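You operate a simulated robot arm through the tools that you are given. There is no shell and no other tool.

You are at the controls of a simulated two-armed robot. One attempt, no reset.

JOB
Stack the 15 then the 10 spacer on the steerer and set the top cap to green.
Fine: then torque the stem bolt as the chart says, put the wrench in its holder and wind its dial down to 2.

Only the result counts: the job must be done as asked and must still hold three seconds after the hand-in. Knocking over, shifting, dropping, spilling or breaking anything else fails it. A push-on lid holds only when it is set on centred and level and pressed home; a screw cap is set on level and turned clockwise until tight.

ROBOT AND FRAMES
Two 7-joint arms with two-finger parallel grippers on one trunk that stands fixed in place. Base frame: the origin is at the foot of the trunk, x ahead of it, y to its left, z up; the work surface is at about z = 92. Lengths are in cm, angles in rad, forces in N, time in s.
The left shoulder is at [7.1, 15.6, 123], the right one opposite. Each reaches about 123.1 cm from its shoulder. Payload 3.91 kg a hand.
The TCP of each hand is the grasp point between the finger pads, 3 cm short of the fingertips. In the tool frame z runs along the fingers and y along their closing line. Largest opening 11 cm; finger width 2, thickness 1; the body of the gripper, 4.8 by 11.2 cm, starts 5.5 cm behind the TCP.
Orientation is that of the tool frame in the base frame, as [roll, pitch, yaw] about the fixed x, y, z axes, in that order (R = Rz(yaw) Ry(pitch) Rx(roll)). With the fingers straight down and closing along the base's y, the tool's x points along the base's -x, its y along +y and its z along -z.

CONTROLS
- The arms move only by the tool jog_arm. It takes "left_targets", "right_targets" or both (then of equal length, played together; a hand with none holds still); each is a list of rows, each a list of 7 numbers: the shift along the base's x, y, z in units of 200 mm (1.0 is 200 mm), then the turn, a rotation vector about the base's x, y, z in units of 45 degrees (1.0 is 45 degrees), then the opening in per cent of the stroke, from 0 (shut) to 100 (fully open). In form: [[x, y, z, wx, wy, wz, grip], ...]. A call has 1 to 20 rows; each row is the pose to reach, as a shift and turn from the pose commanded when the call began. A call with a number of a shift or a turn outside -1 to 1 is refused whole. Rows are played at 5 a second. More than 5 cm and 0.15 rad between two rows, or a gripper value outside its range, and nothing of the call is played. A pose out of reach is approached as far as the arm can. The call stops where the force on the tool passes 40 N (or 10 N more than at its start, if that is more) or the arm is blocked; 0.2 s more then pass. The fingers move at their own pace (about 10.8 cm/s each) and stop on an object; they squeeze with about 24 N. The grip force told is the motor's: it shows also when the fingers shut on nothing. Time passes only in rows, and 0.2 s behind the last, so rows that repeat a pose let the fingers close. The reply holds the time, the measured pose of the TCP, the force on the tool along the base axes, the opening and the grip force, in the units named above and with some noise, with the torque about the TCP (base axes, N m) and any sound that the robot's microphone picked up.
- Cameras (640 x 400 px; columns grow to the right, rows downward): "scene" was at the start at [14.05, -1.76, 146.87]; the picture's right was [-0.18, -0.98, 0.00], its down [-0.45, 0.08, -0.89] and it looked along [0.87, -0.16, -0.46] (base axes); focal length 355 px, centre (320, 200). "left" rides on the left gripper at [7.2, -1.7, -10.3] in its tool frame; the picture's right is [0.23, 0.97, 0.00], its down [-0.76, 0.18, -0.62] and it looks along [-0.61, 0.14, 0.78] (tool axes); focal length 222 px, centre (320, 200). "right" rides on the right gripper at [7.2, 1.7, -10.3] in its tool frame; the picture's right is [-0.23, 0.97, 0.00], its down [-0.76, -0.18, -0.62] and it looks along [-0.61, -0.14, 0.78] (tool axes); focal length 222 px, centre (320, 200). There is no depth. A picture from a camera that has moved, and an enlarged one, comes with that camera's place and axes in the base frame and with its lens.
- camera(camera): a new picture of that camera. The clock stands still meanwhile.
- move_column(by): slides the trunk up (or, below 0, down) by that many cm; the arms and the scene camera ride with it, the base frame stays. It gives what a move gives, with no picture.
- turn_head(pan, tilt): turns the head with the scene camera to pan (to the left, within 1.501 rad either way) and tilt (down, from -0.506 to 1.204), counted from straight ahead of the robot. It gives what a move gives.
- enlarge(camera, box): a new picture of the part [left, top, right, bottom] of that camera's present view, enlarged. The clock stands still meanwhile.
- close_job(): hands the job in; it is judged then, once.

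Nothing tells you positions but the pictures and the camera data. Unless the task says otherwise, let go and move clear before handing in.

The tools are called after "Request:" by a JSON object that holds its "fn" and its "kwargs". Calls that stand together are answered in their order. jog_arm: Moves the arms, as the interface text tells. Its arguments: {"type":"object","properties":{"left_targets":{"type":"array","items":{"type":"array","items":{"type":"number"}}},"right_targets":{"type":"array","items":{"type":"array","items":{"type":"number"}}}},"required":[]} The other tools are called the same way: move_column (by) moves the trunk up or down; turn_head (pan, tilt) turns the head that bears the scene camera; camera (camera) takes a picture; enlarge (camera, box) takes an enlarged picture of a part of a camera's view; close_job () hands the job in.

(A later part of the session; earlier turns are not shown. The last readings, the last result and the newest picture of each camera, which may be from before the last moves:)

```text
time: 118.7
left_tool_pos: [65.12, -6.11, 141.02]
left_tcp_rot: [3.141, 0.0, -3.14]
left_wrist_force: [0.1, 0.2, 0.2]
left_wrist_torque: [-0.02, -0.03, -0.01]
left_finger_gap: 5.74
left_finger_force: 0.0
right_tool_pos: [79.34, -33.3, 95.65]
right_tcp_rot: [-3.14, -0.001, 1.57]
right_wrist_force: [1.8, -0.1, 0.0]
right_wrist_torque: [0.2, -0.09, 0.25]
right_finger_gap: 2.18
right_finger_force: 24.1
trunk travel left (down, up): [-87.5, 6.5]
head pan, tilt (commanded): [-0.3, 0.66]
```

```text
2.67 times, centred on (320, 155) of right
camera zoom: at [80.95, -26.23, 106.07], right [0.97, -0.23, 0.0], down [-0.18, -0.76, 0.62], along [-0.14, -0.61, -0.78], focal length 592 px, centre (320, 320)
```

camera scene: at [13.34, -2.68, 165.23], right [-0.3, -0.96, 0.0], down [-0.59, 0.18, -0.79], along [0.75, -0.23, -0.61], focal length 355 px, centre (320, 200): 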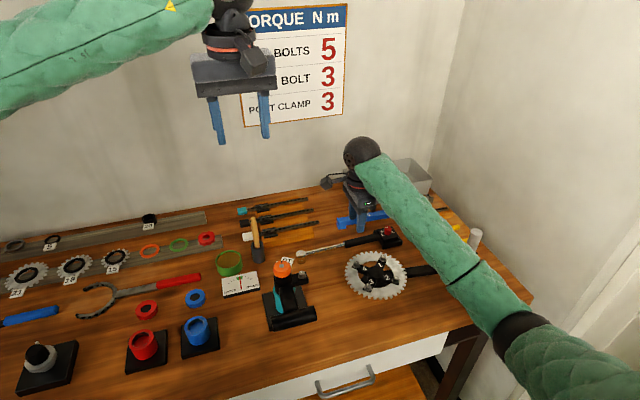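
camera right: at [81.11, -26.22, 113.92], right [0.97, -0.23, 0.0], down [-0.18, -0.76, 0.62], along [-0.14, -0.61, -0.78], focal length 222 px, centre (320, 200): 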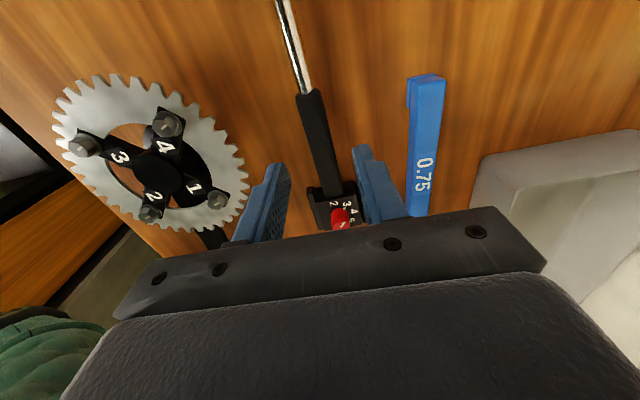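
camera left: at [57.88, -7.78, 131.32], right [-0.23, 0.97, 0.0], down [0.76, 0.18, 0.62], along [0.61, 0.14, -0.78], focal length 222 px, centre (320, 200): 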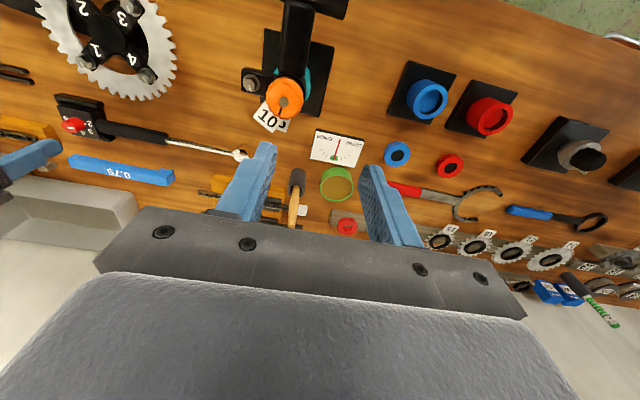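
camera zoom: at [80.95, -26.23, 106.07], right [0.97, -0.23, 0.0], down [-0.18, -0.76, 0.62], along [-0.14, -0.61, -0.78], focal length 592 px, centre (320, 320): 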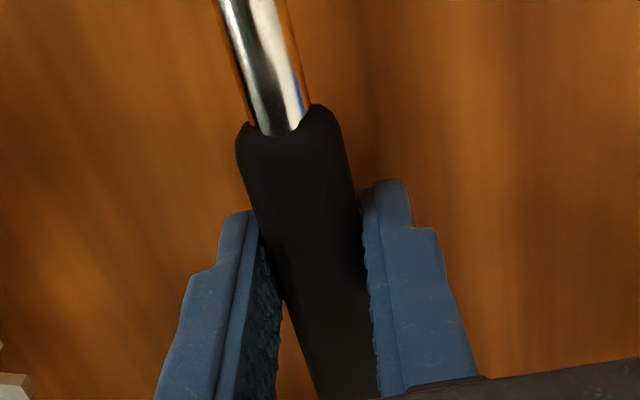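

Handle gripped at 2.18 cm. I'll lift just half a centimetre and read the weight and torque to see how the wrench balances.

Request:
{"fn": "jog_arm", "kwargs": {"right_targets": [[0, 0, 0.01, 0, 0, 0, 8], [0, 0, 0.02, 0, 0, 0, 8], [0, 0, 0.03, 0, 0, 0, 8], [0, 0, 0.03, 0, 0, 0, 8]]}}

Request:
{"fn": "enlarge", "kwargs": {"camera": "scene", "box": [290, 190, 420, 270]}}

```text
time: 119.7
left_tool_pos: [65.36, -6.06, 140.99]
left_tcp_rot: [-3.141, 0.0, -3.139]
left_wrist_force: [0.0, 0.6, -0.2]
left_wrist_torque: [0.01, 0.01, 0.0]
left_finger_gap: 5.73
left_finger_force: 0.1
right_tool_pos: [79.29, -33.33, 96.17]
right_tcp_rot: [-3.14, 0.0, 1.571]
right_wrist_force: [5.0, -0.2, -6.1]
right_wrist_torque: [0.23, -0.13, 0.33]
right_finger_gap: 2.19
right_finger_force: 23.8
trunk travel left (down, up): [-87.5, 6.5]
head pan, tilt (commanded): [-0.3, 0.66]
```

```text
4.92 times, centred on (355, 230) of scene
camera zoom: at [13.44, -2.71, 165.22], right [-0.3, -0.96, 0.0], down [-0.59, 0.18, -0.79], along [0.75, -0.23, -0.61], focal length 1748 px, centre (148, 52)
```

zoom: 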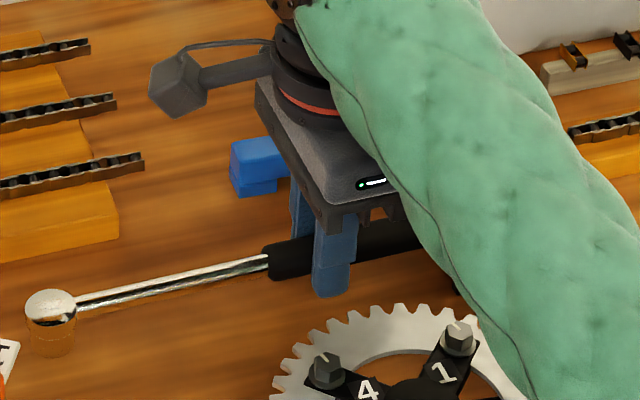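

About 6 N so far with some side load from the holder's walls. I'll continue straight up 3 cm and recheck the balance.

Request:
{"fn": "jog_arm", "kwargs": {"right_targets": [[-0.003, 0, 0.02, 0, 0, 0, 8], [-0.003, 0, 0.05, 0, 0, 0, 8], [-0.003, 0, 0.1, 0, 0, 0, 8], [-0.003, 0, 0.15, 0, 0, 0, 8], [-0.003, 0, 0.15, 0, 0, 0, 8]]}}

Request:
{"fn": "enlarge", "kwargs": {"camera": "scene", "box": [290, 190, 420, 270]}}

Request:
{"fn": "camera", "kwargs": {"camera": "right"}}

```text
time: 120.9
left_tool_pos: [65.28, -6.03, 140.98]
left_tcp_rot: [3.141, -0.001, -3.141]
left_wrist_force: [0.0, -0.6, 0.3]
left_wrist_torque: [-0.03, 0.0, 0.0]
left_finger_gap: 5.71
left_finger_force: 0.0
right_tool_pos: [79.05, -33.2, 99.42]
right_tcp_rot: [-3.139, 0.0, 1.57]
right_wrist_force: [0.6, 0.8, -4.1]
right_wrist_torque: [0.1, 0.01, 0.03]
right_finger_gap: 2.16
right_finger_force: 24.2
trunk travel left (down, up): [-87.5, 6.5]
head pan, tilt (commanded): [-0.3, 0.66]
```

```text
4.92 times, centred on (355, 230) of scene
camera zoom: at [13.37, -2.66, 165.23], right [-0.3, -0.96, 0.0], down [-0.59, 0.18, -0.79], along [0.75, -0.23, -0.61], focal length 1748 px, centre (148, 52)
```

zoom: 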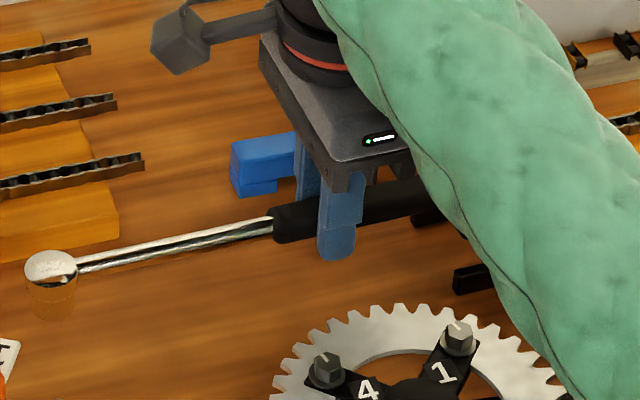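

```text
taken
camera right: at [80.73, -26.21, 109.72], right [0.97, -0.23, 0.0], down [-0.18, -0.76, 0.62], along [-0.14, -0.61, -0.78], focal length 222 px, centre (320, 200)
```

right: 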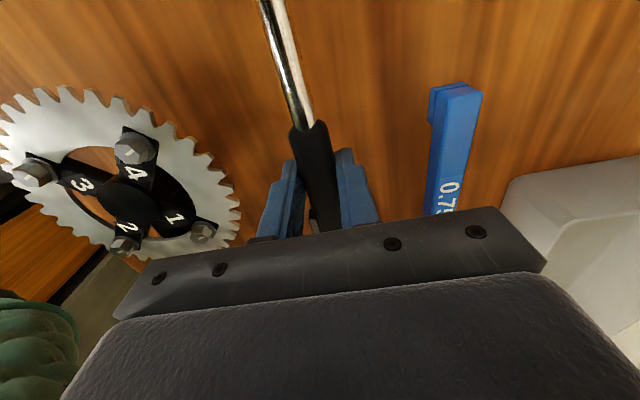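

It balances nearly perfectly (4 N, no droop). I'll raise it and carry it over to x ≈ 65, keeping the head on the −y side of the bolt at first, clear of the tags.

Request:
{"fn": "jog_arm", "kwargs": {"right_targets": [[0, 0, 0.15, 0, 0, 0, 8], [0, 0, 0.35, 0, 0, 0, 8], [0, 0, 0.53, 0, 0, 0, 8], [-0.1, 0, 0.53, 0, 0, 0, 8], [-0.25, 0, 0.53, 0, 0, 0, 8], [-0.42, 0, 0.53, 0, 0, 0, 8], [-0.58, 0, 0.53, 0, 0, 0, 8], [-0.68, 0, 0.53, 0, 0, 0, 8], [-0.7, 0, 0.53, 0, 0, 0, 8]]}}

Request:
{"fn": "camera", "kwargs": {"camera": "scene"}}

Request:
{"fn": "camera", "kwargs": {"camera": "left"}}

```text
time: 122.9
left_tool_pos: [65.22, -5.99, 141.07]
left_tcp_rot: [3.141, -0.002, -3.14]
left_wrist_force: [-0.2, 0.9, 0.2]
left_wrist_torque: [0.01, 0.0, 0.0]
left_finger_gap: 5.75
left_finger_force: 0.1
right_tool_pos: [65.19, -33.49, 109.77]
right_tcp_rot: [-3.14, -0.001, 1.571]
right_wrist_force: [-0.7, 0.4, -4.6]
right_wrist_torque: [0.15, -0.04, 0.0]
right_finger_gap: 2.16
right_finger_force: 23.9
trunk travel left (down, up): [-87.5, 6.5]
head pan, tilt (commanded): [-0.3, 0.66]
```

```text
taken
camera scene: at [13.4, -2.7, 165.23], right [-0.3, -0.96, 0.0], down [-0.59, 0.18, -0.79], along [0.75, -0.23, -0.61], focal length 355 px, centre (320, 200)
```

scene: 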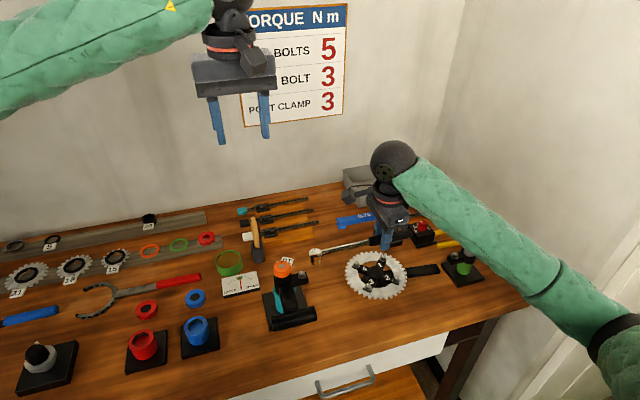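

```text
taken
camera left: at [57.94, -7.7, 151.29], right [-0.23, 0.97, 0.0], down [0.76, 0.18, 0.62], along [0.61, 0.14, -0.78], focal length 222 px, centre (320, 200)
```

left: 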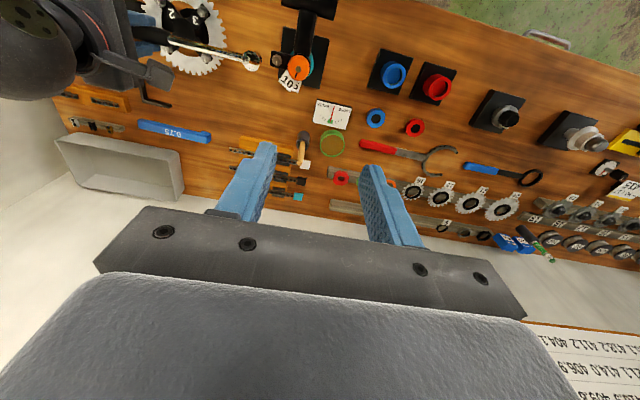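

Request:
{"fn": "enlarge", "kwargs": {"camera": "scene", "box": [256, 235, 336, 295]}}

Request:
{"fn": "enlarge", "kwargs": {"camera": "left", "box": [225, 30, 321, 100]}}

```text
6.67 times, centred on (296, 265) of scene
camera zoom: at [13.4, -2.7, 165.23], right [-0.3, -0.96, 0.0], down [-0.59, 0.18, -0.79], along [0.75, -0.23, -0.61], focal length 2367 px, centre (480, -233)
```

zoom: 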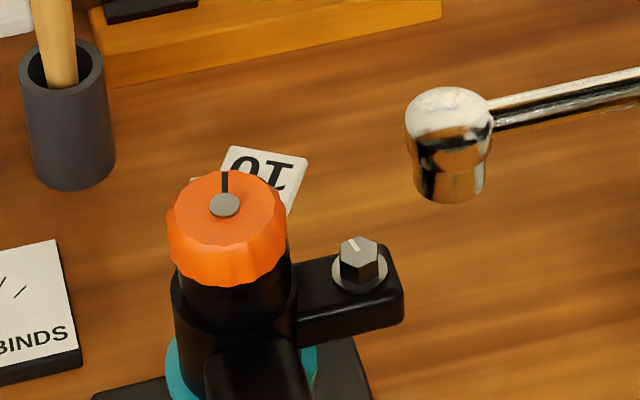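

```text
5.71 times, centred on (273, 65) of left
camera zoom: at [57.94, -7.7, 151.29], right [-0.23, 0.97, 0.0], down [0.76, 0.18, 0.62], along [0.61, 0.14, -0.78], focal length 1269 px, centre (589, 971)
```

zoom: 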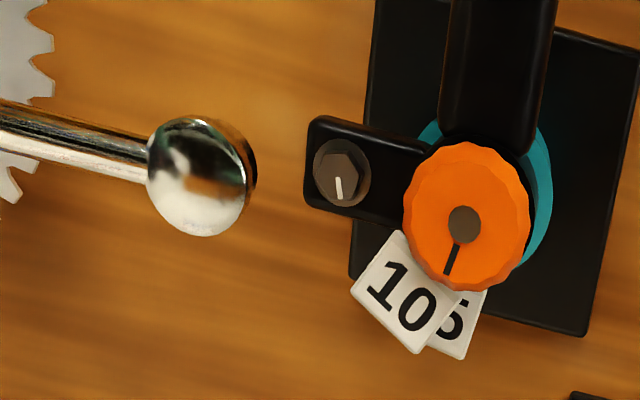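

The head is about 3.15 cm short of the bolt in y and 0.2 too far in x. I'll move it over the bolt at this height and compare in both views.

Request:
{"fn": "jog_arm", "kwargs": {"right_targets": [[-0.005, 0.06, 0, 0, 0, 0, 8], [-0.01, 0.12, 0, 0, 0, 0, 8], [-0.01, 0.155, 0, 0, 0, 0, 8], [-0.01, 0.155, -0.06, 0, 0, 0, 8], [-0.01, 0.155, -0.06, 0, 0, 0, 8]]}}

Request:
{"fn": "enlarge", "kwargs": {"camera": "scene", "box": [256, 235, 336, 295]}}

Request:
{"fn": "enlarge", "kwargs": {"camera": "left", "box": [225, 30, 321, 100]}}

```text
time: 124.1
left_tool_pos: [65.12, -6.04, 140.98]
left_tcp_rot: [-3.141, -0.003, -3.14]
left_wrist_force: [-0.3, -1.0, -1.0]
left_wrist_torque: [0.03, -0.02, -0.03]
left_finger_gap: 5.7
left_finger_force: 0.1
right_tool_pos: [64.97, -30.41, 108.89]
right_tcp_rot: [-3.138, 0.0, 1.571]
right_wrist_force: [-0.4, -0.4, -4.1]
right_wrist_torque: [0.11, 0.02, 0.0]
right_finger_gap: 2.2
right_finger_force: 24.1
trunk travel left (down, up): [-87.5, 6.5]
head pan, tilt (commanded): [-0.3, 0.66]
```

```text
6.67 times, centred on (296, 265) of scene
camera zoom: at [13.37, -2.69, 165.23], right [-0.3, -0.96, 0.0], down [-0.59, 0.18, -0.79], along [0.75, -0.23, -0.61], focal length 2367 px, centre (480, -233)
```

zoom: 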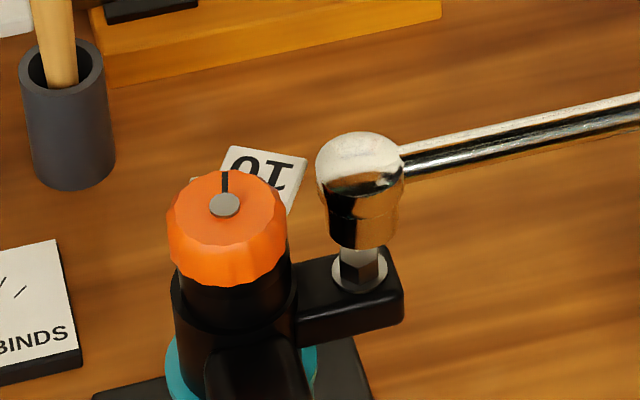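

```text
5.71 times, centred on (273, 65) of left
camera zoom: at [57.92, -7.69, 151.3], right [-0.23, 0.97, 0.0], down [0.76, 0.18, 0.62], along [0.61, 0.14, -0.78], focal length 1269 px, centre (589, 971)
```

zoom: 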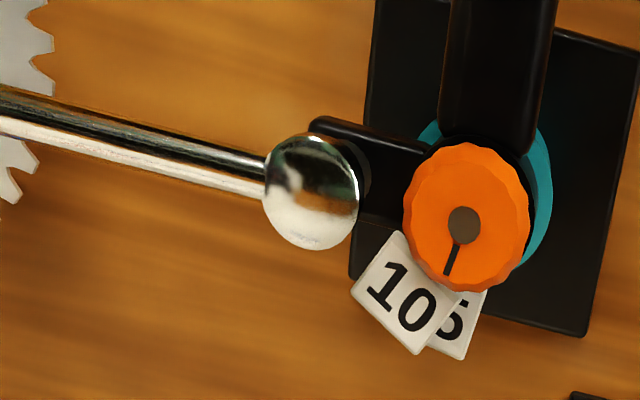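

Both views agree the socket is within a millimetre; I'll add +0.06 in x, +0.09 in y and lower to just above the bolt head.

Request:
{"fn": "jog_arm", "kwargs": {"right_targets": [[0.003, 0.0045, -0.03, 0, 0, 0, 8], [0.003, 0.0045, -0.06, 0, 0, 0, 8], [0.003, 0.0045, -0.09, 0, 0, 0, 8], [0.003, 0.0045, -0.09, 0, 0, 0, 8]]}}

Request:
{"fn": "enlarge", "kwargs": {"camera": "scene", "box": [276, 245, 324, 285]}}

Request:
{"fn": "enlarge", "kwargs": {"camera": "left", "box": [225, 30, 321, 100]}}

```text
time: 125.1
left_tool_pos: [65.26, -5.99, 141.1]
left_tcp_rot: [-3.141, -0.001, -3.14]
left_wrist_force: [-0.6, 0.4, 1.0]
left_wrist_torque: [-0.01, 0.0, 0.03]
left_finger_gap: 5.72
left_finger_force: 0.0
right_tool_pos: [65.04, -30.3, 107.01]
right_tcp_rot: [-3.138, 0.0, 1.571]
right_wrist_force: [-0.1, 0.5, -3.7]
right_wrist_torque: [0.11, 0.03, 0.01]
right_finger_gap: 2.19
right_finger_force: 24.1
trunk travel left (down, up): [-87.5, 6.5]
head pan, tilt (commanded): [-0.3, 0.66]
```

```text
10.00 times, centred on (300, 265) of scene
camera zoom: at [13.37, -2.71, 165.23], right [-0.3, -0.96, 0.0], down [-0.59, 0.18, -0.79], along [0.75, -0.23, -0.61], focal length 3551 px, centre (520, -450)
```

zoom: 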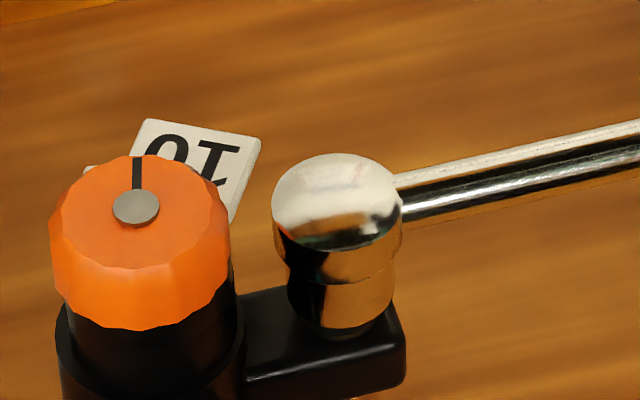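

```text
5.71 times, centred on (273, 65) of left
camera zoom: at [57.92, -7.71, 151.3], right [-0.23, 0.97, 0.0], down [0.76, 0.18, 0.62], along [0.61, 0.14, -0.78], focal length 1269 px, centre (589, 971)
```

zoom: 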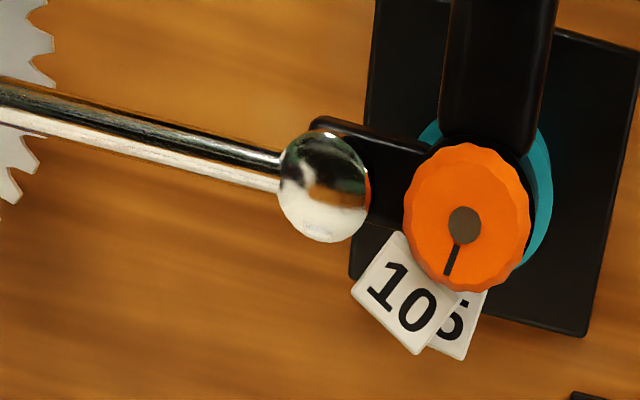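

The socket hangs directly over the bolt. I'll lower in small steps and watch for contact.

Request:
{"fn": "jog_arm", "kwargs": {"right_targets": [[0, 0, -0.01, 0, 0, 0, 8], [0, 0, -0.02, 0, 0, 0, 8], [0, 0, -0.03, 0, 0, 0, 8], [0, 0, -0.03, 0, 0, 0, 8]]}}

Request:
{"fn": "enlarge", "kwargs": {"camera": "scene", "box": [276, 245, 324, 285]}}

```text
time: 126.1
left_tool_pos: [65.12, -6.05, 141.08]
left_tcp_rot: [3.141, -0.001, -3.139]
left_wrist_force: [0.4, -0.1, 0.5]
left_wrist_torque: [0.0, 0.01, -0.01]
left_finger_gap: 5.7
left_finger_force: 0.1
right_tool_pos: [64.98, -30.18, 106.45]
right_tcp_rot: [3.141, 0.001, 1.57]
right_wrist_force: [0.1, 0.8, -5.1]
right_wrist_torque: [0.13, -0.01, 0.01]
right_finger_gap: 2.18
right_finger_force: 23.8
trunk travel left (down, up): [-87.5, 6.5]
head pan, tilt (commanded): [-0.3, 0.66]
```

```text
10.00 times, centred on (300, 265) of scene
camera zoom: at [13.36, -2.71, 165.23], right [-0.3, -0.96, 0.0], down [-0.59, 0.18, -0.79], along [0.75, -0.23, -0.61], focal length 3551 px, centre (520, -450)
```

zoom: 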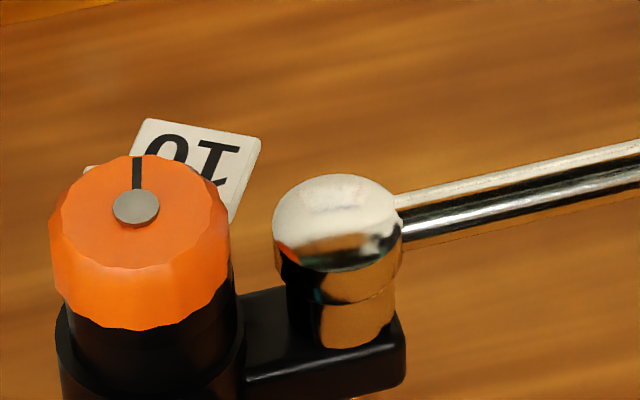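

Looks to be enclosing the bolt; continuing down gently.

Request:
{"fn": "jog_arm", "kwargs": {"right_targets": [[0, 0, -0.01, 0, 0, 0, 8], [0, 0, -0.02, 0, 0, 0, 8], [0, 0, -0.02, 0, 0, 0, 8]]}}

Request:
{"fn": "jog_arm", "kwargs": {"right_targets": [[0, 0, -0.01, 0, 0, 0, 8], [0, 0, -0.02, 0, 0, 0, 8], [0, 0, -0.02, 0, 0, 0, 8]]}}

Request:
{"fn": "enlarge", "kwargs": {"camera": "scene", "box": [276, 245, 324, 285]}}

Request:
{"fn": "enlarge", "kwargs": {"camera": "left", "box": [225, 30, 321, 100]}}

```text
time: 126.9
left_tool_pos: [65.1, -5.98, 141.1]
left_tcp_rot: [3.141, -0.002, -3.141]
left_wrist_force: [0.7, -0.2, -0.1]
left_wrist_torque: [0.01, 0.0, 0.01]
left_finger_gap: 5.72
left_finger_force: 0.1
right_tool_pos: [64.83, -30.25, 105.97]
right_tcp_rot: [-3.142, -0.001, 1.57]
right_wrist_force: [-0.5, -3.1, 1.4]
right_wrist_torque: [0.73, 0.0, -0.06]
right_finger_gap: 2.19
right_finger_force: 24.0
trunk travel left (down, up): [-87.5, 6.5]
head pan, tilt (commanded): [-0.3, 0.66]
```

```text
time: 127.7
left_tool_pos: [65.03, -6.11, 140.99]
left_tcp_rot: [3.141, 0.0, -3.138]
left_wrist_force: [0.0, -0.1, -0.3]
left_wrist_torque: [-0.02, 0.0, 0.0]
left_finger_gap: 5.72
left_finger_force: 0.0
right_tool_pos: [64.94, -30.12, 105.66]
right_tcp_rot: [-3.14, -0.001, 1.571]
right_wrist_force: [-1.2, -2.8, -0.6]
right_wrist_torque: [0.63, 0.01, 0.06]
right_finger_gap: 2.18
right_finger_force: 24.2
trunk travel left (down, up): [-87.5, 6.5]
head pan, tilt (commanded): [-0.3, 0.66]
```

```text
10.00 times, centred on (300, 265) of scene
camera zoom: at [13.32, -2.72, 165.23], right [-0.3, -0.96, 0.0], down [-0.59, 0.18, -0.79], along [0.75, -0.23, -0.61], focal length 3551 px, centre (520, -450)
```

zoom: 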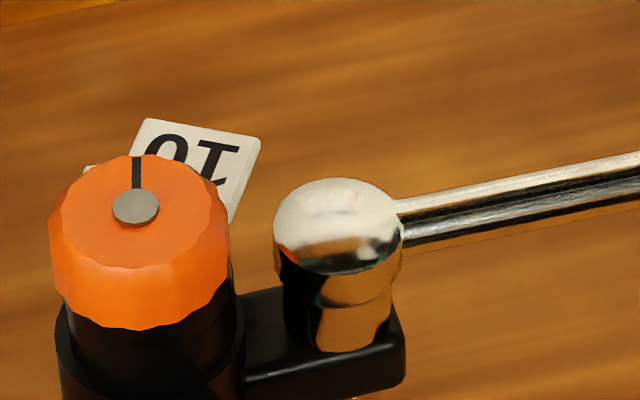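

```text
5.71 times, centred on (273, 65) of left
camera zoom: at [57.88, -7.72, 151.31], right [-0.23, 0.97, 0.0], down [0.76, 0.18, 0.62], along [0.61, 0.14, -0.78], focal length 1269 px, centre (589, 971)
```

zoom: 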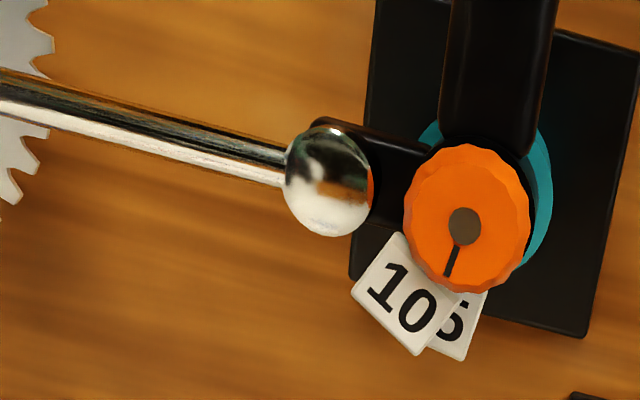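

The head now rests on the bolt (torque jumped, socket bottom at washer level), so the socket is seated. I'll raise the grip 0.2 cm to level the wrench, then swing clockwise around the bolt in small arcs, listening for the click.

Request:
{"fn": "jog_arm", "kwargs": {"right_targets": [[0, 0, 0.01, 0, 0, 0, 8], [0, 0, 0.01, 0, 0, 0, 8]]}}

Request:
{"fn": "jog_arm", "kwargs": {"right_targets": [[-0.0276, 0.0005, 0, 0, 0, -0.0444, 8], [-0.0553, 0.0019, 0, 0, 0, -0.0889, 8], [-0.0828, 0.0043, 0, 0, 0, -0.1333, 8], [-0.0828, 0.0043, 0, 0, 0, -0.1333, 8]]}}

Request:
{"fn": "enlarge", "kwargs": {"camera": "scene", "box": [270, 235, 366, 295]}}

Request:
{"fn": "enlarge", "kwargs": {"camera": "left", "box": [225, 30, 321, 100]}}

```text
time: 128.3
left_tool_pos: [65.21, -6.06, 140.99]
left_tcp_rot: [3.142, 0.0, -3.139]
left_wrist_force: [-0.4, -0.2, -0.4]
left_wrist_torque: [-0.02, 0.0, 0.03]
left_finger_gap: 5.71
left_finger_force: 0.0
right_tool_pos: [65.08, -30.17, 105.77]
right_tcp_rot: [-3.141, 0.001, 1.571]
right_wrist_force: [0.7, 0.4, -4.0]
right_wrist_torque: [0.08, 0.0, -0.05]
right_finger_gap: 2.16
right_finger_force: 24.4
trunk travel left (down, up): [-87.5, 6.5]
head pan, tilt (commanded): [-0.3, 0.66]
```

```text
time: 129.3
left_tool_pos: [65.19, -6.12, 141.0]
left_tcp_rot: [-3.14, -0.002, -3.14]
left_wrist_force: [-0.5, -0.7, -0.2]
left_wrist_torque: [-0.02, 0.04, -0.05]
left_finger_gap: 5.7
left_finger_force: 0.0
right_tool_pos: [63.26, -30.07, 105.59]
right_tcp_rot: [-3.14, 0.0, 1.466]
right_wrist_force: [-0.6, -2.4, -2.8]
right_wrist_torque: [0.12, -0.06, -0.11]
right_finger_gap: 2.2
right_finger_force: 23.4
trunk travel left (down, up): [-87.5, 6.5]
head pan, tilt (commanded): [-0.3, 0.66]
```

```text
6.67 times, centred on (318, 265) of scene
camera zoom: at [13.36, -2.74, 165.23], right [-0.3, -0.96, 0.0], down [-0.59, 0.18, -0.79], along [0.75, -0.23, -0.61], focal length 2367 px, centre (333, -233)
```

zoom: 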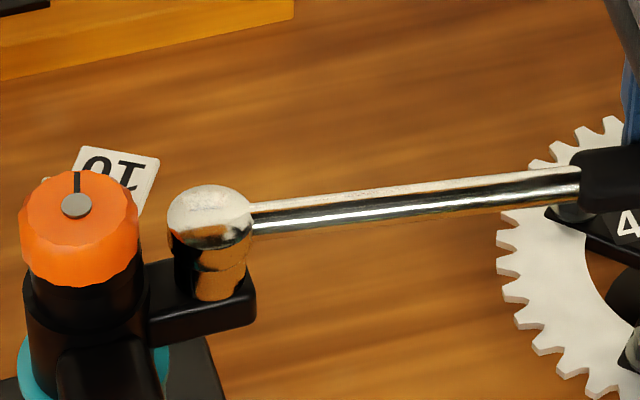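

```text
5.71 times, centred on (273, 65) of left
camera zoom: at [57.91, -7.75, 151.3], right [-0.23, 0.97, 0.0], down [0.76, 0.18, 0.62], along [0.61, 0.14, -0.78], focal length 1269 px, centre (589, 971)
```

zoom: 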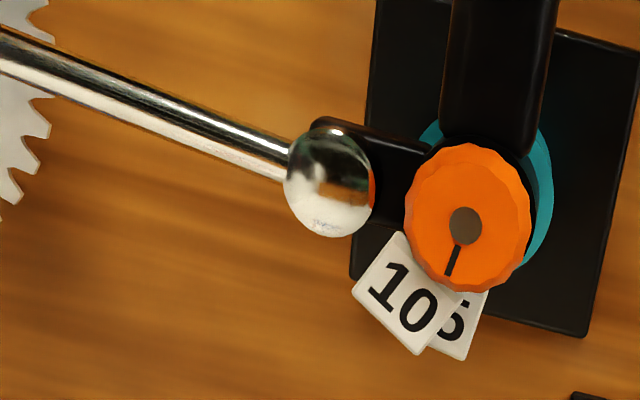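

The wrench swings with almost no resistance so far, so there's slack or free thread to take up. I'll continue in 6° arcs and check for force and click.

Request:
{"fn": "jog_arm", "kwargs": {"right_targets": [[-0.0275, 0.0033, 0, 0, 0, -0.0444, 8], [-0.0548, 0.0077, 0, 0, 0, -0.0889, 8], [-0.0819, 0.013, 0, 0, 0, -0.1333, 8], [-0.0819, 0.013, 0, 0, 0, -0.1333, 8]]}}

Request:
{"fn": "enlarge", "kwargs": {"camera": "left", "box": [225, 30, 321, 100]}}

```text
time: 130.3
left_tool_pos: [65.09, -5.95, 141.03]
left_tcp_rot: [3.141, -0.003, -3.14]
left_wrist_force: [0.2, 0.0, 0.0]
left_wrist_torque: [-0.01, 0.04, -0.01]
left_finger_gap: 5.7
left_finger_force: 0.1
right_tool_pos: [61.53, -29.77, 105.66]
right_tcp_rot: [-3.14, -0.001, 1.362]
right_wrist_force: [1.8, -2.3, -4.2]
right_wrist_torque: [0.06, -0.01, -0.12]
right_finger_gap: 2.19
right_finger_force: 23.7
trunk travel left (down, up): [-87.5, 6.5]
head pan, tilt (commanded): [-0.3, 0.66]
```

```text
5.71 times, centred on (273, 65) of left
camera zoom: at [57.91, -7.73, 151.3], right [-0.23, 0.97, 0.0], down [0.76, 0.18, 0.62], along [0.61, 0.14, -0.78], focal length 1269 px, centre (589, 971)
```

zoom: 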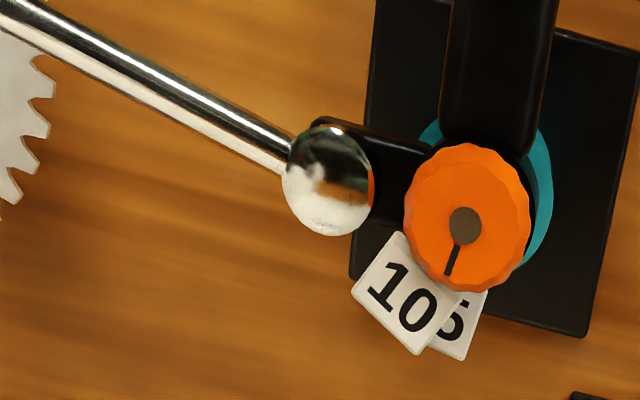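

Request:
{"fn": "jog_arm", "kwargs": {"right_targets": [[-0.0269, 0.0062, 0, 0, 0, -0.0444, 8], [-0.0537, 0.0133, 0, 0, 0, -0.0889, 8], [-0.0801, 0.0214, 0, 0, 0, -0.1333, 8], [-0.1063, 0.0304, 0, 0, 0, -0.1778, 8], [-0.1063, 0.0304, 0, 0, 0, -0.1778, 8]]}}

Request:
{"fn": "enlarge", "kwargs": {"camera": "scene", "box": [270, 235, 366, 295]}}

```text
time: 131.5
left_tool_pos: [65.18, -6.12, 141.0]
left_tcp_rot: [3.141, -0.001, -3.139]
left_wrist_force: [0.4, 0.1, 0.0]
left_wrist_torque: [-0.04, -0.02, -0.02]
left_finger_gap: 5.71
left_finger_force: 0.1
right_tool_pos: [59.73, -29.43, 105.76]
right_tcp_rot: [-3.139, 0.0, 1.221]
right_wrist_force: [1.9, -0.2, -3.5]
right_wrist_torque: [0.14, -0.1, 0.46]
right_finger_gap: 2.18
right_finger_force: 24.1
trunk travel left (down, up): [-87.5, 6.5]
head pan, tilt (commanded): [-0.3, 0.66]
```

```text
6.67 times, centred on (318, 265) of scene
camera zoom: at [13.38, -2.7, 165.23], right [-0.3, -0.96, 0.0], down [-0.59, 0.18, -0.79], along [0.75, -0.23, -0.61], focal length 2367 px, centre (333, -233)
```

zoom: 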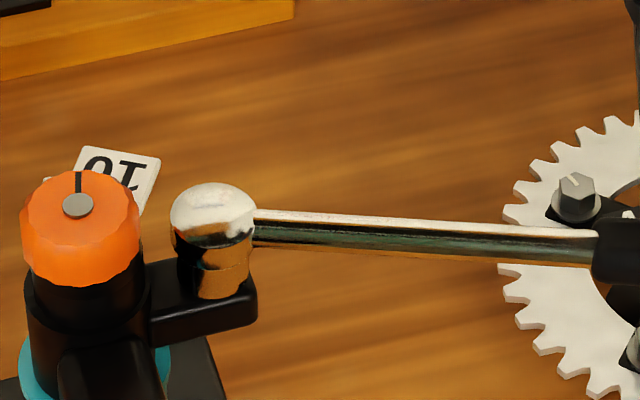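

Resistance is building now (about 0.75 N·m at the bolt). I'll go on in 4° arcs with 1° rows, listening for the click.

Request:
{"fn": "jog_arm", "kwargs": {"right_targets": [[-0.013, 0.0048, 0, 0, 0, -0.0222, 8], [-0.0258, 0.0099, 0, 0, 0, -0.0444, 8], [-0.0386, 0.0152, 0, 0, 0, -0.0667, 8], [-0.0513, 0.0208, 0, 0, 0, -0.0889, 8], [-0.0513, 0.0208, 0, 0, 0, -0.0889, 8]]}}

```text
time: 132.7
left_tool_pos: [65.12, -6.01, 141.05]
left_tcp_rot: [-3.141, -0.001, -3.138]
left_wrist_force: [-0.2, 0.5, -0.2]
left_wrist_torque: [-0.03, -0.01, -0.01]
left_finger_gap: 5.73
left_finger_force: 0.0
right_tool_pos: [58.65, -28.81, 105.72]
right_tcp_rot: [-3.14, -0.001, 1.153]
right_wrist_force: [4.2, -5.3, -6.2]
right_wrist_torque: [-0.2, -0.07, 0.2]
right_finger_gap: 2.17
right_finger_force: 23.9
trunk travel left (down, up): [-87.5, 6.5]
head pan, tilt (commanded): [-0.3, 0.66]
```

Request:
{"fn": "jog_arm", "kwargs": {"right_targets": [[-0.0126, 0.0057, 0, 0, 0, -0.0222, 8], [-0.0251, 0.0117, 0, 0, 0, -0.0444, 8], [-0.0375, 0.0178, 0, 0, 0, -0.0667, 8], [-0.0498, 0.0243, 0, 0, 0, -0.0889, 8], [-0.0498, 0.0243, 0, 0, 0, -0.0889, 8]]}}

Request:
{"fn": "enlarge", "kwargs": {"camera": "left", "box": [225, 10, 321, 90]}}

Request:
{"fn": "enlarge", "kwargs": {"camera": "scene", "box": [250, 235, 370, 325]}}

```text
time: 133.9
left_tool_pos: [65.22, -6.11, 140.93]
left_tcp_rot: [-3.141, -0.002, -3.139]
left_wrist_force: [0.1, -0.3, -0.8]
left_wrist_torque: [0.0, 0.0, 0.0]
left_finger_gap: 5.73
left_finger_force: 0.1
right_tool_pos: [57.62, -28.38, 105.74]
right_tcp_rot: [-3.141, -0.001, 1.083]
right_wrist_force: [4.7, -6.3, -0.5]
right_wrist_torque: [0.35, -0.42, 0.39]
right_finger_gap: 2.17
right_finger_force: 23.6
trunk travel left (down, up): [-87.5, 6.5]
head pan, tilt (commanded): [-0.3, 0.66]
```

```text
5.00 times, centred on (273, 50) of left
camera zoom: at [57.94, -7.77, 151.29], right [-0.23, 0.97, 0.0], down [0.76, 0.18, 0.62], along [0.61, 0.14, -0.78], focal length 1111 px, centre (555, 950)
```

zoom: 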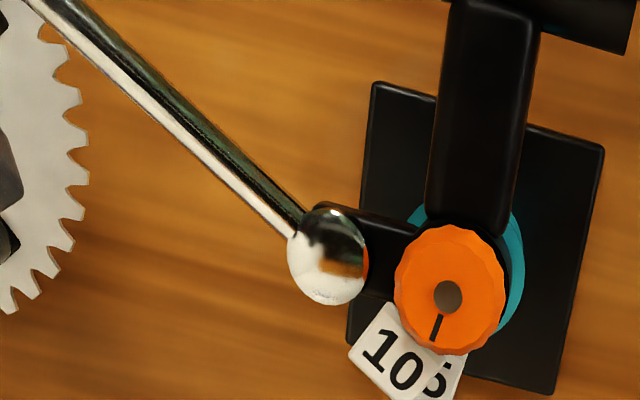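

```text
4.44 times, centred on (310, 280) of scene
camera zoom: at [13.39, -2.78, 165.23], right [-0.3, -0.96, 0.0], down [-0.59, 0.18, -0.79], along [0.75, -0.23, -0.61], focal length 1578 px, centre (364, -156)
```

zoom: 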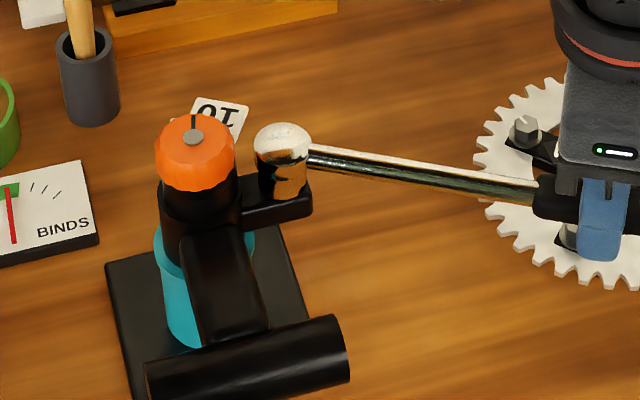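

Now about 1.5 N·m, rising steadily by 0.09 N·m per degree, head still snug on the bolt. Continuing.

Request:
{"fn": "jog_arm", "kwargs": {"right_targets": [[-0.0121, 0.0066, 0, 0, 0, -0.0222, 8], [-0.0242, 0.0134, 0, 0, 0, -0.0444, 8], [-0.0361, 0.0204, 0, 0, 0, -0.0667, 8], [-0.0479, 0.0277, 0, 0, 0, -0.0889, 8], [-0.0479, 0.0277, 0, 0, 0, -0.0889, 8]]}}

```text
time: 135.1
left_tool_pos: [65.12, -6.14, 140.82]
left_tcp_rot: [-3.141, -0.001, -3.141]
left_wrist_force: [0.4, -0.8, 0.4]
left_wrist_torque: [-0.03, -0.01, -0.01]
left_finger_gap: 5.75
left_finger_force: 0.1
right_tool_pos: [56.77, -27.91, 105.67]
right_tcp_rot: [-3.14, 0.0, 1.012]
right_wrist_force: [8.5, -7.4, -5.2]
right_wrist_torque: [-0.22, -0.19, 0.39]
right_finger_gap: 2.2
right_finger_force: 24.0
trunk travel left (down, up): [-87.5, 6.5]
head pan, tilt (commanded): [-0.3, 0.66]
```

About 2.2 N·m. Smaller steps now.

Request:
{"fn": "jog_arm", "kwargs": {"right_targets": [[-0.01165, 0.0074, 0, 0, 0, -0.0222, 8], [-0.0232, 0.0151, 0, 0, 0, -0.0444, 8], [-0.0346, 0.0228, 0, 0, 0, -0.0667, 8], [-0.0346, 0.0228, 0, 0, 0, -0.0667, 8]]}}

```text
time: 136.1
left_tool_pos: [65.22, -5.88, 140.88]
left_tcp_rot: [-3.141, -0.002, -3.139]
left_wrist_force: [0.2, 0.6, 0.3]
left_wrist_torque: [0.02, 0.03, 0.03]
left_finger_gap: 5.74
left_finger_force: 0.0
right_tool_pos: [56.14, -27.66, 105.59]
right_tcp_rot: [-3.141, -0.006, 0.964]
right_wrist_force: [13.2, -0.1, -0.4]
right_wrist_torque: [0.54, -0.66, 0.54]
right_finger_gap: 2.2
right_finger_force: 24.2
right hand out of reach, approached as far as the arm can: row 3, 4
trunk travel left (down, up): [-87.5, 6.5]
head pan, tilt (commanded): [-0.3, 0.66]
```

The wrist reached its clockwise limit at about 2.3 N·m, so I must re-index. First I'll swing back 5° and read whether the head ratchets or drags the bolt back.

Request:
{"fn": "jog_arm", "kwargs": {"right_targets": [[0.0195, -0.0122, 0, 0, 0, 0.037, 8], [0.039, -0.0245, 0, 0, 0, 0.074, 8], [0.0586, -0.0367, 0, 0, 0, 0.111, 8], [0.0586, -0.0367, 0, 0, 0, 0.111, 8]]}}

Request:
{"fn": "jog_arm", "kwargs": {"right_targets": [[0.0195, -0.0117, 0, 0, 0, 0.037, 8], [0.0395, -0.0225, 0, 0, 0, 0.074, 8], [0.06, -0.033, 0, 0, 0, 0.111, 8], [0.06, -0.033, 0, 0, 0, 0.111, 8]]}}

```text
time: 137.1
left_tool_pos: [65.09, -6.06, 140.94]
left_tcp_rot: [3.141, 0.0, -3.141]
left_wrist_force: [-0.8, 0.3, 0.1]
left_wrist_torque: [0.02, 0.0, 0.0]
left_finger_gap: 5.7
left_finger_force: 0.1
right_tool_pos: [57.25, -28.24, 105.48]
right_tcp_rot: [-3.14, -0.002, 1.047]
right_wrist_force: [-0.5, 0.9, -4.1]
right_wrist_torque: [0.03, -0.06, 0.03]
right_finger_gap: 2.21
right_finger_force: 23.8
trunk travel left (down, up): [-87.5, 6.5]
head pan, tilt (commanded): [-0.3, 0.66]
```

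```text
time: 138.1
left_tool_pos: [65.14, -5.85, 141.05]
left_tcp_rot: [-3.14, 0.0, -3.14]
left_wrist_force: [0.3, -0.7, -0.2]
left_wrist_torque: [-0.02, 0.01, 0.0]
left_finger_gap: 5.73
left_finger_force: 0.0
right_tool_pos: [58.36, -28.92, 105.59]
right_tcp_rot: [-3.139, -0.001, 1.135]
right_wrist_force: [2.1, 5.8, -5.2]
right_wrist_torque: [0.06, -0.02, 0.13]
right_finger_gap: 2.2
right_finger_force: 23.8
trunk travel left (down, up): [-87.5, 6.5]
head pan, tilt (commanded): [-0.3, 0.66]
```

Free on the way back, no loosening torque so far. I'll keep swinging back in small arcs, watching that it stays free.

Request:
{"fn": "jog_arm", "kwargs": {"right_targets": [[0.0318, -0.0118, 0, 0, 0, 0.0556, 8], [0.064, -0.0231, 0, 0, 0, 0.1111, 8], [0.0968, -0.0331, 0, 0, 0, 0.1667, 8], [0.13, -0.0416, 0, 0, 0, 0.2222, 8], [0.13, -0.0416, 0, 0, 0, 0.2222, 8]]}}

Request:
{"fn": "enlarge", "kwargs": {"camera": "scene", "box": [270, 235, 366, 295]}}

```text
time: 139.3
left_tool_pos: [65.03, -6.0, 141.07]
left_tcp_rot: [-3.141, -0.001, -3.141]
left_wrist_force: [0.7, 0.6, 0.3]
left_wrist_torque: [0.0, 0.02, -0.02]
left_finger_gap: 5.69
left_finger_force: 0.1
right_tool_pos: [60.8, -29.82, 105.39]
right_tcp_rot: [-3.141, 0.0, 1.309]
right_wrist_force: [-0.7, -0.1, -3.6]
right_wrist_torque: [0.14, -0.04, 0.02]
right_finger_gap: 2.19
right_finger_force: 23.7
trunk travel left (down, up): [-87.5, 6.5]
head pan, tilt (commanded): [-0.3, 0.66]
```

```text
6.67 times, centred on (318, 265) of scene
camera zoom: at [13.33, -2.7, 165.23], right [-0.3, -0.96, 0.0], down [-0.59, 0.18, -0.79], along [0.75, -0.23, -0.61], focal length 2367 px, centre (333, -233)
```

zoom: 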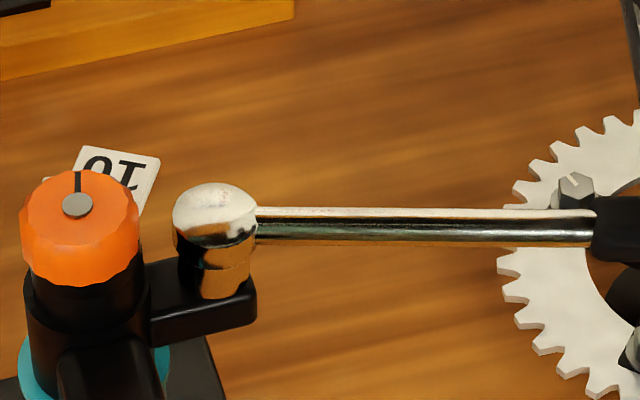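

Still zero torque after 20° back, so the head ratchets. I'll swing back to about −27°, which gives a long fresh stroke.

Request:
{"fn": "jog_arm", "kwargs": {"right_targets": [[0.0403, -0.0097, 0.003, 0, 0, 0.0667, 8], [0.0812, -0.0173, 0.005, 0, 0, 0.1333, 8], [0.1223, -0.0227, 0.005, 0, 0, 0.2, 8], [0.1637, -0.0259, 0.005, 0, 0, 0.2667, 8], [0.2051, -0.027, 0.005, 0, 0, 0.3333, 8], [0.2466, -0.0259, 0.005, 0, 0, 0.4, 8], [0.2466, -0.0259, 0.005, 0, 0, 0.4, 8]]}}

Request:
{"fn": "jog_arm", "kwargs": {"right_targets": [[0.0552, 0.0048, 0, 0, 0, 0.0889, 8], [0.1098, 0.0135, 0, 0, 0, 0.1778, 8], [0.1637, 0.0259, 0, 0, 0, 0.2667, 8], [0.2166, 0.0421, 0, 0, 0, 0.3556, 8], [0.2682, 0.0619, 0, 0, 0, 0.4444, 8], [0.3183, 0.0853, 0, 0, 0, 0.5333, 8], [0.3183, 0.0853, 0, 0, 0, 0.5333, 8]]}}

Request:
{"fn": "enlarge", "kwargs": {"camera": "scene", "box": [260, 225, 372, 295]}}

Request:
{"fn": "enlarge", "kwargs": {"camera": "left", "box": [225, 30, 321, 100]}}

```text
time: 140.9
left_tool_pos: [65.22, -6.07, 141.03]
left_tcp_rot: [-3.141, 0.001, -3.14]
left_wrist_force: [0.0, -0.5, 0.3]
left_wrist_torque: [0.0, 0.01, 0.02]
left_finger_gap: 5.72
left_finger_force: 0.0
right_tool_pos: [66.03, -30.24, 105.71]
right_tcp_rot: [3.141, 0.001, 1.624]
right_wrist_force: [-0.2, 0.5, -4.2]
right_wrist_torque: [0.08, 0.02, -0.01]
right_finger_gap: 2.2
right_finger_force: 24.0
trunk travel left (down, up): [-87.5, 6.5]
head pan, tilt (commanded): [-0.3, 0.66]
```

```text
time: 142.5
left_tool_pos: [65.17, -6.11, 141.02]
left_tcp_rot: [3.139, 0.0, -3.141]
left_wrist_force: [0.6, 0.4, -0.7]
left_wrist_torque: [0.0, 0.04, -0.02]
left_finger_gap: 5.69
left_finger_force: 0.0
right_tool_pos: [72.36, -28.58, 105.56]
right_tcp_rot: [-3.141, -0.001, 2.042]
right_wrist_force: [-0.8, 0.3, -4.6]
right_wrist_torque: [0.09, 0.08, -0.01]
right_finger_gap: 2.18
right_finger_force: 23.9
trunk travel left (down, up): [-87.5, 6.5]
head pan, tilt (commanded): [-0.3, 0.66]
```

```text
5.71 times, centred on (316, 260) of scene
camera zoom: at [13.34, -2.73, 165.23], right [-0.3, -0.96, 0.0], down [-0.59, 0.18, -0.79], along [0.75, -0.23, -0.61], focal length 2029 px, centre (343, -143)
```

zoom: 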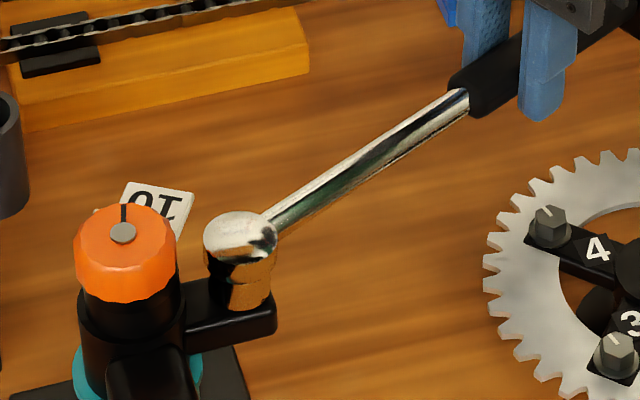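

```text
5.71 times, centred on (273, 65) of left
camera zoom: at [57.89, -7.73, 151.31], right [-0.23, 0.97, 0.0], down [0.76, 0.18, 0.62], along [0.61, 0.14, -0.78], focal length 1269 px, centre (589, 971)
```

zoom: 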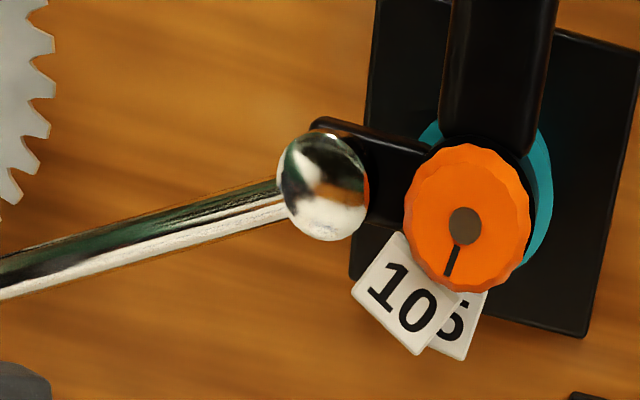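

At −27° and still seated. Now the clockwise stroke again, in 6° arcs, watching the torque.

Request:
{"fn": "jog_arm", "kwargs": {"right_targets": [[-0.0249, -0.0121, 0, 0, 0, -0.0444, 8], [-0.0502, -0.0234, 0, 0, 0, -0.0889, 8], [-0.0758, -0.0338, 0, 0, 0, -0.1333, 8], [-0.0758, -0.0338, 0, 0, 0, -0.1333, 8]]}}

```text
time: 143.5
left_tool_pos: [65.24, -5.94, 140.9]
left_tcp_rot: [-3.141, -0.002, -3.14]
left_wrist_force: [0.2, 0.4, 0.6]
left_wrist_torque: [-0.01, 0.01, -0.01]
left_finger_gap: 5.72
left_finger_force: 0.0
right_tool_pos: [70.89, -29.19, 105.41]
right_tcp_rot: [-3.142, 0.001, 1.938]
right_wrist_force: [11.4, 8.2, -1.6]
right_wrist_torque: [0.69, -0.09, 0.4]
right_finger_gap: 2.21
right_finger_force: 23.8
trunk travel left (down, up): [-87.5, 6.5]
head pan, tilt (commanded): [-0.3, 0.66]
```

Torque came back at once: about 2.6 N·m with no slack. Now 1° at a time toward the click.

Request:
{"fn": "jog_arm", "kwargs": {"right_targets": [[-0.0065, -0.0024, 0, 0, 0, -0.0111, 8], [-0.013, -0.0048, 0, 0, 0, -0.0222, 8], [-0.013, -0.0048, 0, 0, 0, -0.0222, 8]]}}

```text
time: 144.3
left_tool_pos: [65.32, -5.82, 140.93]
left_tcp_rot: [3.141, -0.001, -3.141]
left_wrist_force: [-0.3, -0.6, 0.1]
left_wrist_torque: [-0.01, 0.01, 0.02]
left_finger_gap: 5.71
left_finger_force: 0.0
right_tool_pos: [70.61, -29.28, 105.49]
right_tcp_rot: [-3.139, 0.001, 1.92]
right_wrist_force: [11.5, 11.9, -4.7]
right_wrist_torque: [0.26, -0.2, 0.44]
right_finger_gap: 2.21
right_finger_force: 23.8
trunk travel left (down, up): [-87.5, 6.5]
head pan, tilt (commanded): [-0.3, 0.66]
```

Request:
{"fn": "jog_arm", "kwargs": {"right_targets": [[-0.007, -0.001, 0, 0, 0, -0.0111, 8], [-0.0139, -0.0022, 0, 0, 0, -0.0222, 8], [-0.0139, -0.0022, 0, 0, 0, -0.0222, 8]]}}

```text
time: 145.1
left_tool_pos: [65.32, -5.92, 140.86]
left_tcp_rot: [-3.141, -0.002, -3.139]
left_wrist_force: [0.9, 0.3, 0.6]
left_wrist_torque: [0.01, -0.01, 0.0]
left_finger_gap: 5.72
left_finger_force: 0.0
right_tool_pos: [70.37, -29.27, 105.53]
right_tcp_rot: [-3.139, 0.0, 1.901]
right_wrist_force: [12.2, 7.7, -8.3]
right_wrist_torque: [-0.37, -0.43, 0.48]
right_finger_gap: 2.2
right_finger_force: 23.5
trunk travel left (down, up): [-87.5, 6.5]
head pan, tilt (commanded): [-0.3, 0.66]
```

Request:
{"fn": "jog_arm", "kwargs": {"right_targets": [[-0.0066, -0.0022, -0.002, 0, 0, -0.0111, 8], [-0.0132, -0.0044, -0.003, 0, 0, -0.0222, 8], [-0.0132, -0.0044, -0.003, 0, 0, -0.0222, 8]]}}

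Request:
{"fn": "jog_arm", "kwargs": {"right_targets": [[-0.0066, -0.0021, 0, 0, 0, -0.0111, 8], [-0.0132, -0.0041, 0, 0, 0, -0.0222, 8], [-0.0132, -0.0041, 0, 0, 0, -0.0222, 8]]}}

```text
time: 145.9
left_tool_pos: [65.22, -6.08, 140.95]
left_tcp_rot: [-3.141, 0.001, 3.14]
left_wrist_force: [0.1, 0.8, 0.0]
left_wrist_torque: [0.03, 0.02, 0.02]
left_finger_gap: 5.71
left_finger_force: 0.0
right_tool_pos: [69.81, -29.55, 105.36]
right_tcp_rot: [-3.139, -0.001, 1.884]
right_wrist_force: [3.2, 1.3, -5.2]
right_wrist_torque: [-0.02, -0.07, 0.05]
right_finger_gap: 2.2
right_finger_force: 24.4
trunk travel left (down, up): [-87.5, 6.5]
head pan, tilt (commanded): [-0.3, 0.66]
```

```text
time: 146.7
left_tool_pos: [65.25, -6.1, 141.02]
left_tcp_rot: [3.142, -0.001, -3.141]
left_wrist_force: [0.1, 0.3, -0.9]
left_wrist_torque: [-0.02, 0.02, -0.01]
left_finger_gap: 5.72
left_finger_force: 0.1
right_tool_pos: [69.67, -29.6, 105.49]
right_tcp_rot: [-3.138, 0.0, 1.87]
right_wrist_force: [4.6, -3.2, -2.5]
right_wrist_torque: [0.25, -0.04, 0.36]
right_finger_gap: 2.17
right_finger_force: 23.6
trunk travel left (down, up): [-87.5, 6.5]
head pan, tilt (commanded): [-0.3, 0.66]
```

The torque suddenly fell from about 2.8 to 0.6 N·m, without a click being reported. I must see whether the socket is still on the bolt.

Request:
{"fn": "enlarge", "kwargs": {"camera": "scene", "box": [276, 245, 324, 285]}}

Request:
{"fn": "enlarge", "kwargs": {"camera": "left", "box": [225, 30, 321, 100]}}

Request:
{"fn": "camera", "kwargs": {"camera": "right"}}

```text
10.00 times, centred on (300, 265) of scene
camera zoom: at [13.41, -2.74, 165.23], right [-0.3, -0.96, 0.0], down [-0.59, 0.18, -0.79], along [0.75, -0.23, -0.61], focal length 3551 px, centre (520, -450)
```

zoom: 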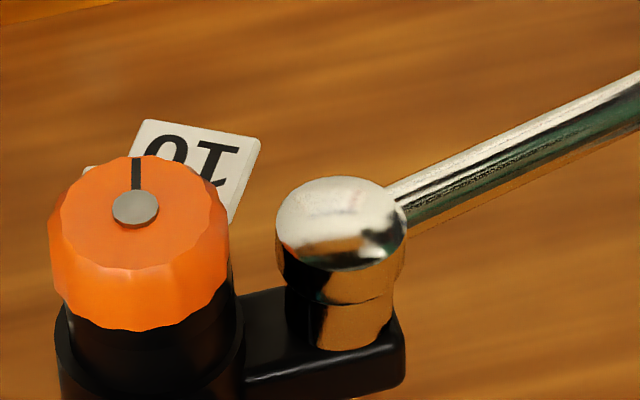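

```text
5.71 times, centred on (273, 65) of left
camera zoom: at [57.96, -7.74, 151.28], right [-0.23, 0.97, 0.0], down [0.76, 0.18, 0.62], along [0.61, 0.14, -0.78], focal length 1269 px, centre (589, 971)
```

zoom: 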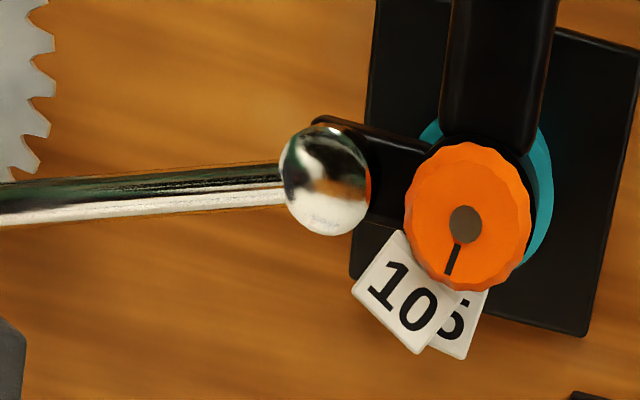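

```text
taken
camera right: at [69.19, -22.26, 115.84], right [1.0, 0.07, 0.0], down [0.05, -0.78, 0.62], along [0.04, -0.62, -0.78], focal length 222 px, centre (320, 200)
```

right: 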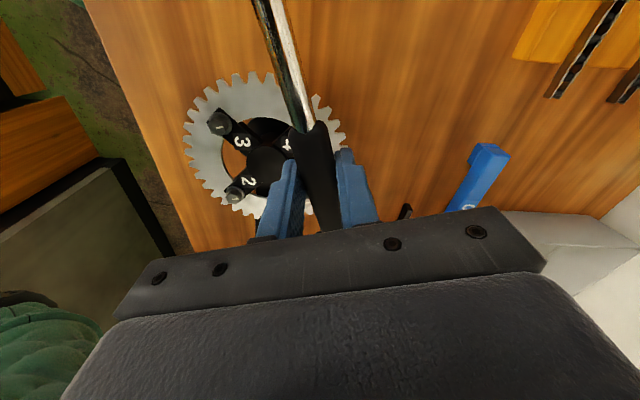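

The socket is still on the bolt in both views. I'll go on in 1° steps and see how the torque builds, stopping at once on a click.

Request:
{"fn": "jog_arm", "kwargs": {"right_targets": [[-0.0067, -0.002, 0, 0, 0, -0.0111, 8], [-0.0133, -0.004, 0, 0, 0, -0.0222, 8], [-0.0133, -0.004, 0, 0, 0, -0.0222, 8]]}}

Request:
{"fn": "jog_arm", "kwargs": {"right_targets": [[-0.0067, -0.0019, 0, 0, 0, -0.0111, 8], [-0.0133, -0.0037, 0, 0, 0, -0.0222, 8], [-0.0133, -0.0037, 0, 0, 0, -0.0222, 8]]}}

```text
time: 147.5
left_tool_pos: [65.28, -6.02, 140.91]
left_tcp_rot: [3.141, -0.003, -3.14]
left_wrist_force: [0.4, 0.3, 0.1]
left_wrist_torque: [-0.01, 0.04, 0.02]
left_finger_gap: 5.69
left_finger_force: 0.1
right_tool_pos: [69.49, -29.64, 105.37]
right_tcp_rot: [-3.139, -0.002, 1.851]
right_wrist_force: [7.6, -2.7, -3.3]
right_wrist_torque: [0.07, -0.17, 0.52]
right_finger_gap: 2.17
right_finger_force: 23.8
trunk travel left (down, up): [-87.5, 6.5]
head pan, tilt (commanded): [-0.3, 0.66]
```

```text
time: 148.3
left_tool_pos: [65.3, -5.99, 140.94]
left_tcp_rot: [-3.141, -0.003, -3.139]
left_wrist_force: [-0.4, -0.7, -0.4]
left_wrist_torque: [-0.01, -0.02, 0.01]
left_finger_gap: 5.73
left_finger_force: 0.1
right_tool_pos: [69.14, -29.67, 105.43]
right_tcp_rot: [-3.141, -0.002, 1.833]
right_wrist_force: [8.3, 1.4, -5.6]
right_wrist_torque: [-0.16, -0.27, 0.42]
right_finger_gap: 2.17
right_finger_force: 23.7
trunk travel left (down, up): [-87.5, 6.5]
head pan, tilt (commanded): [-0.3, 0.66]
```

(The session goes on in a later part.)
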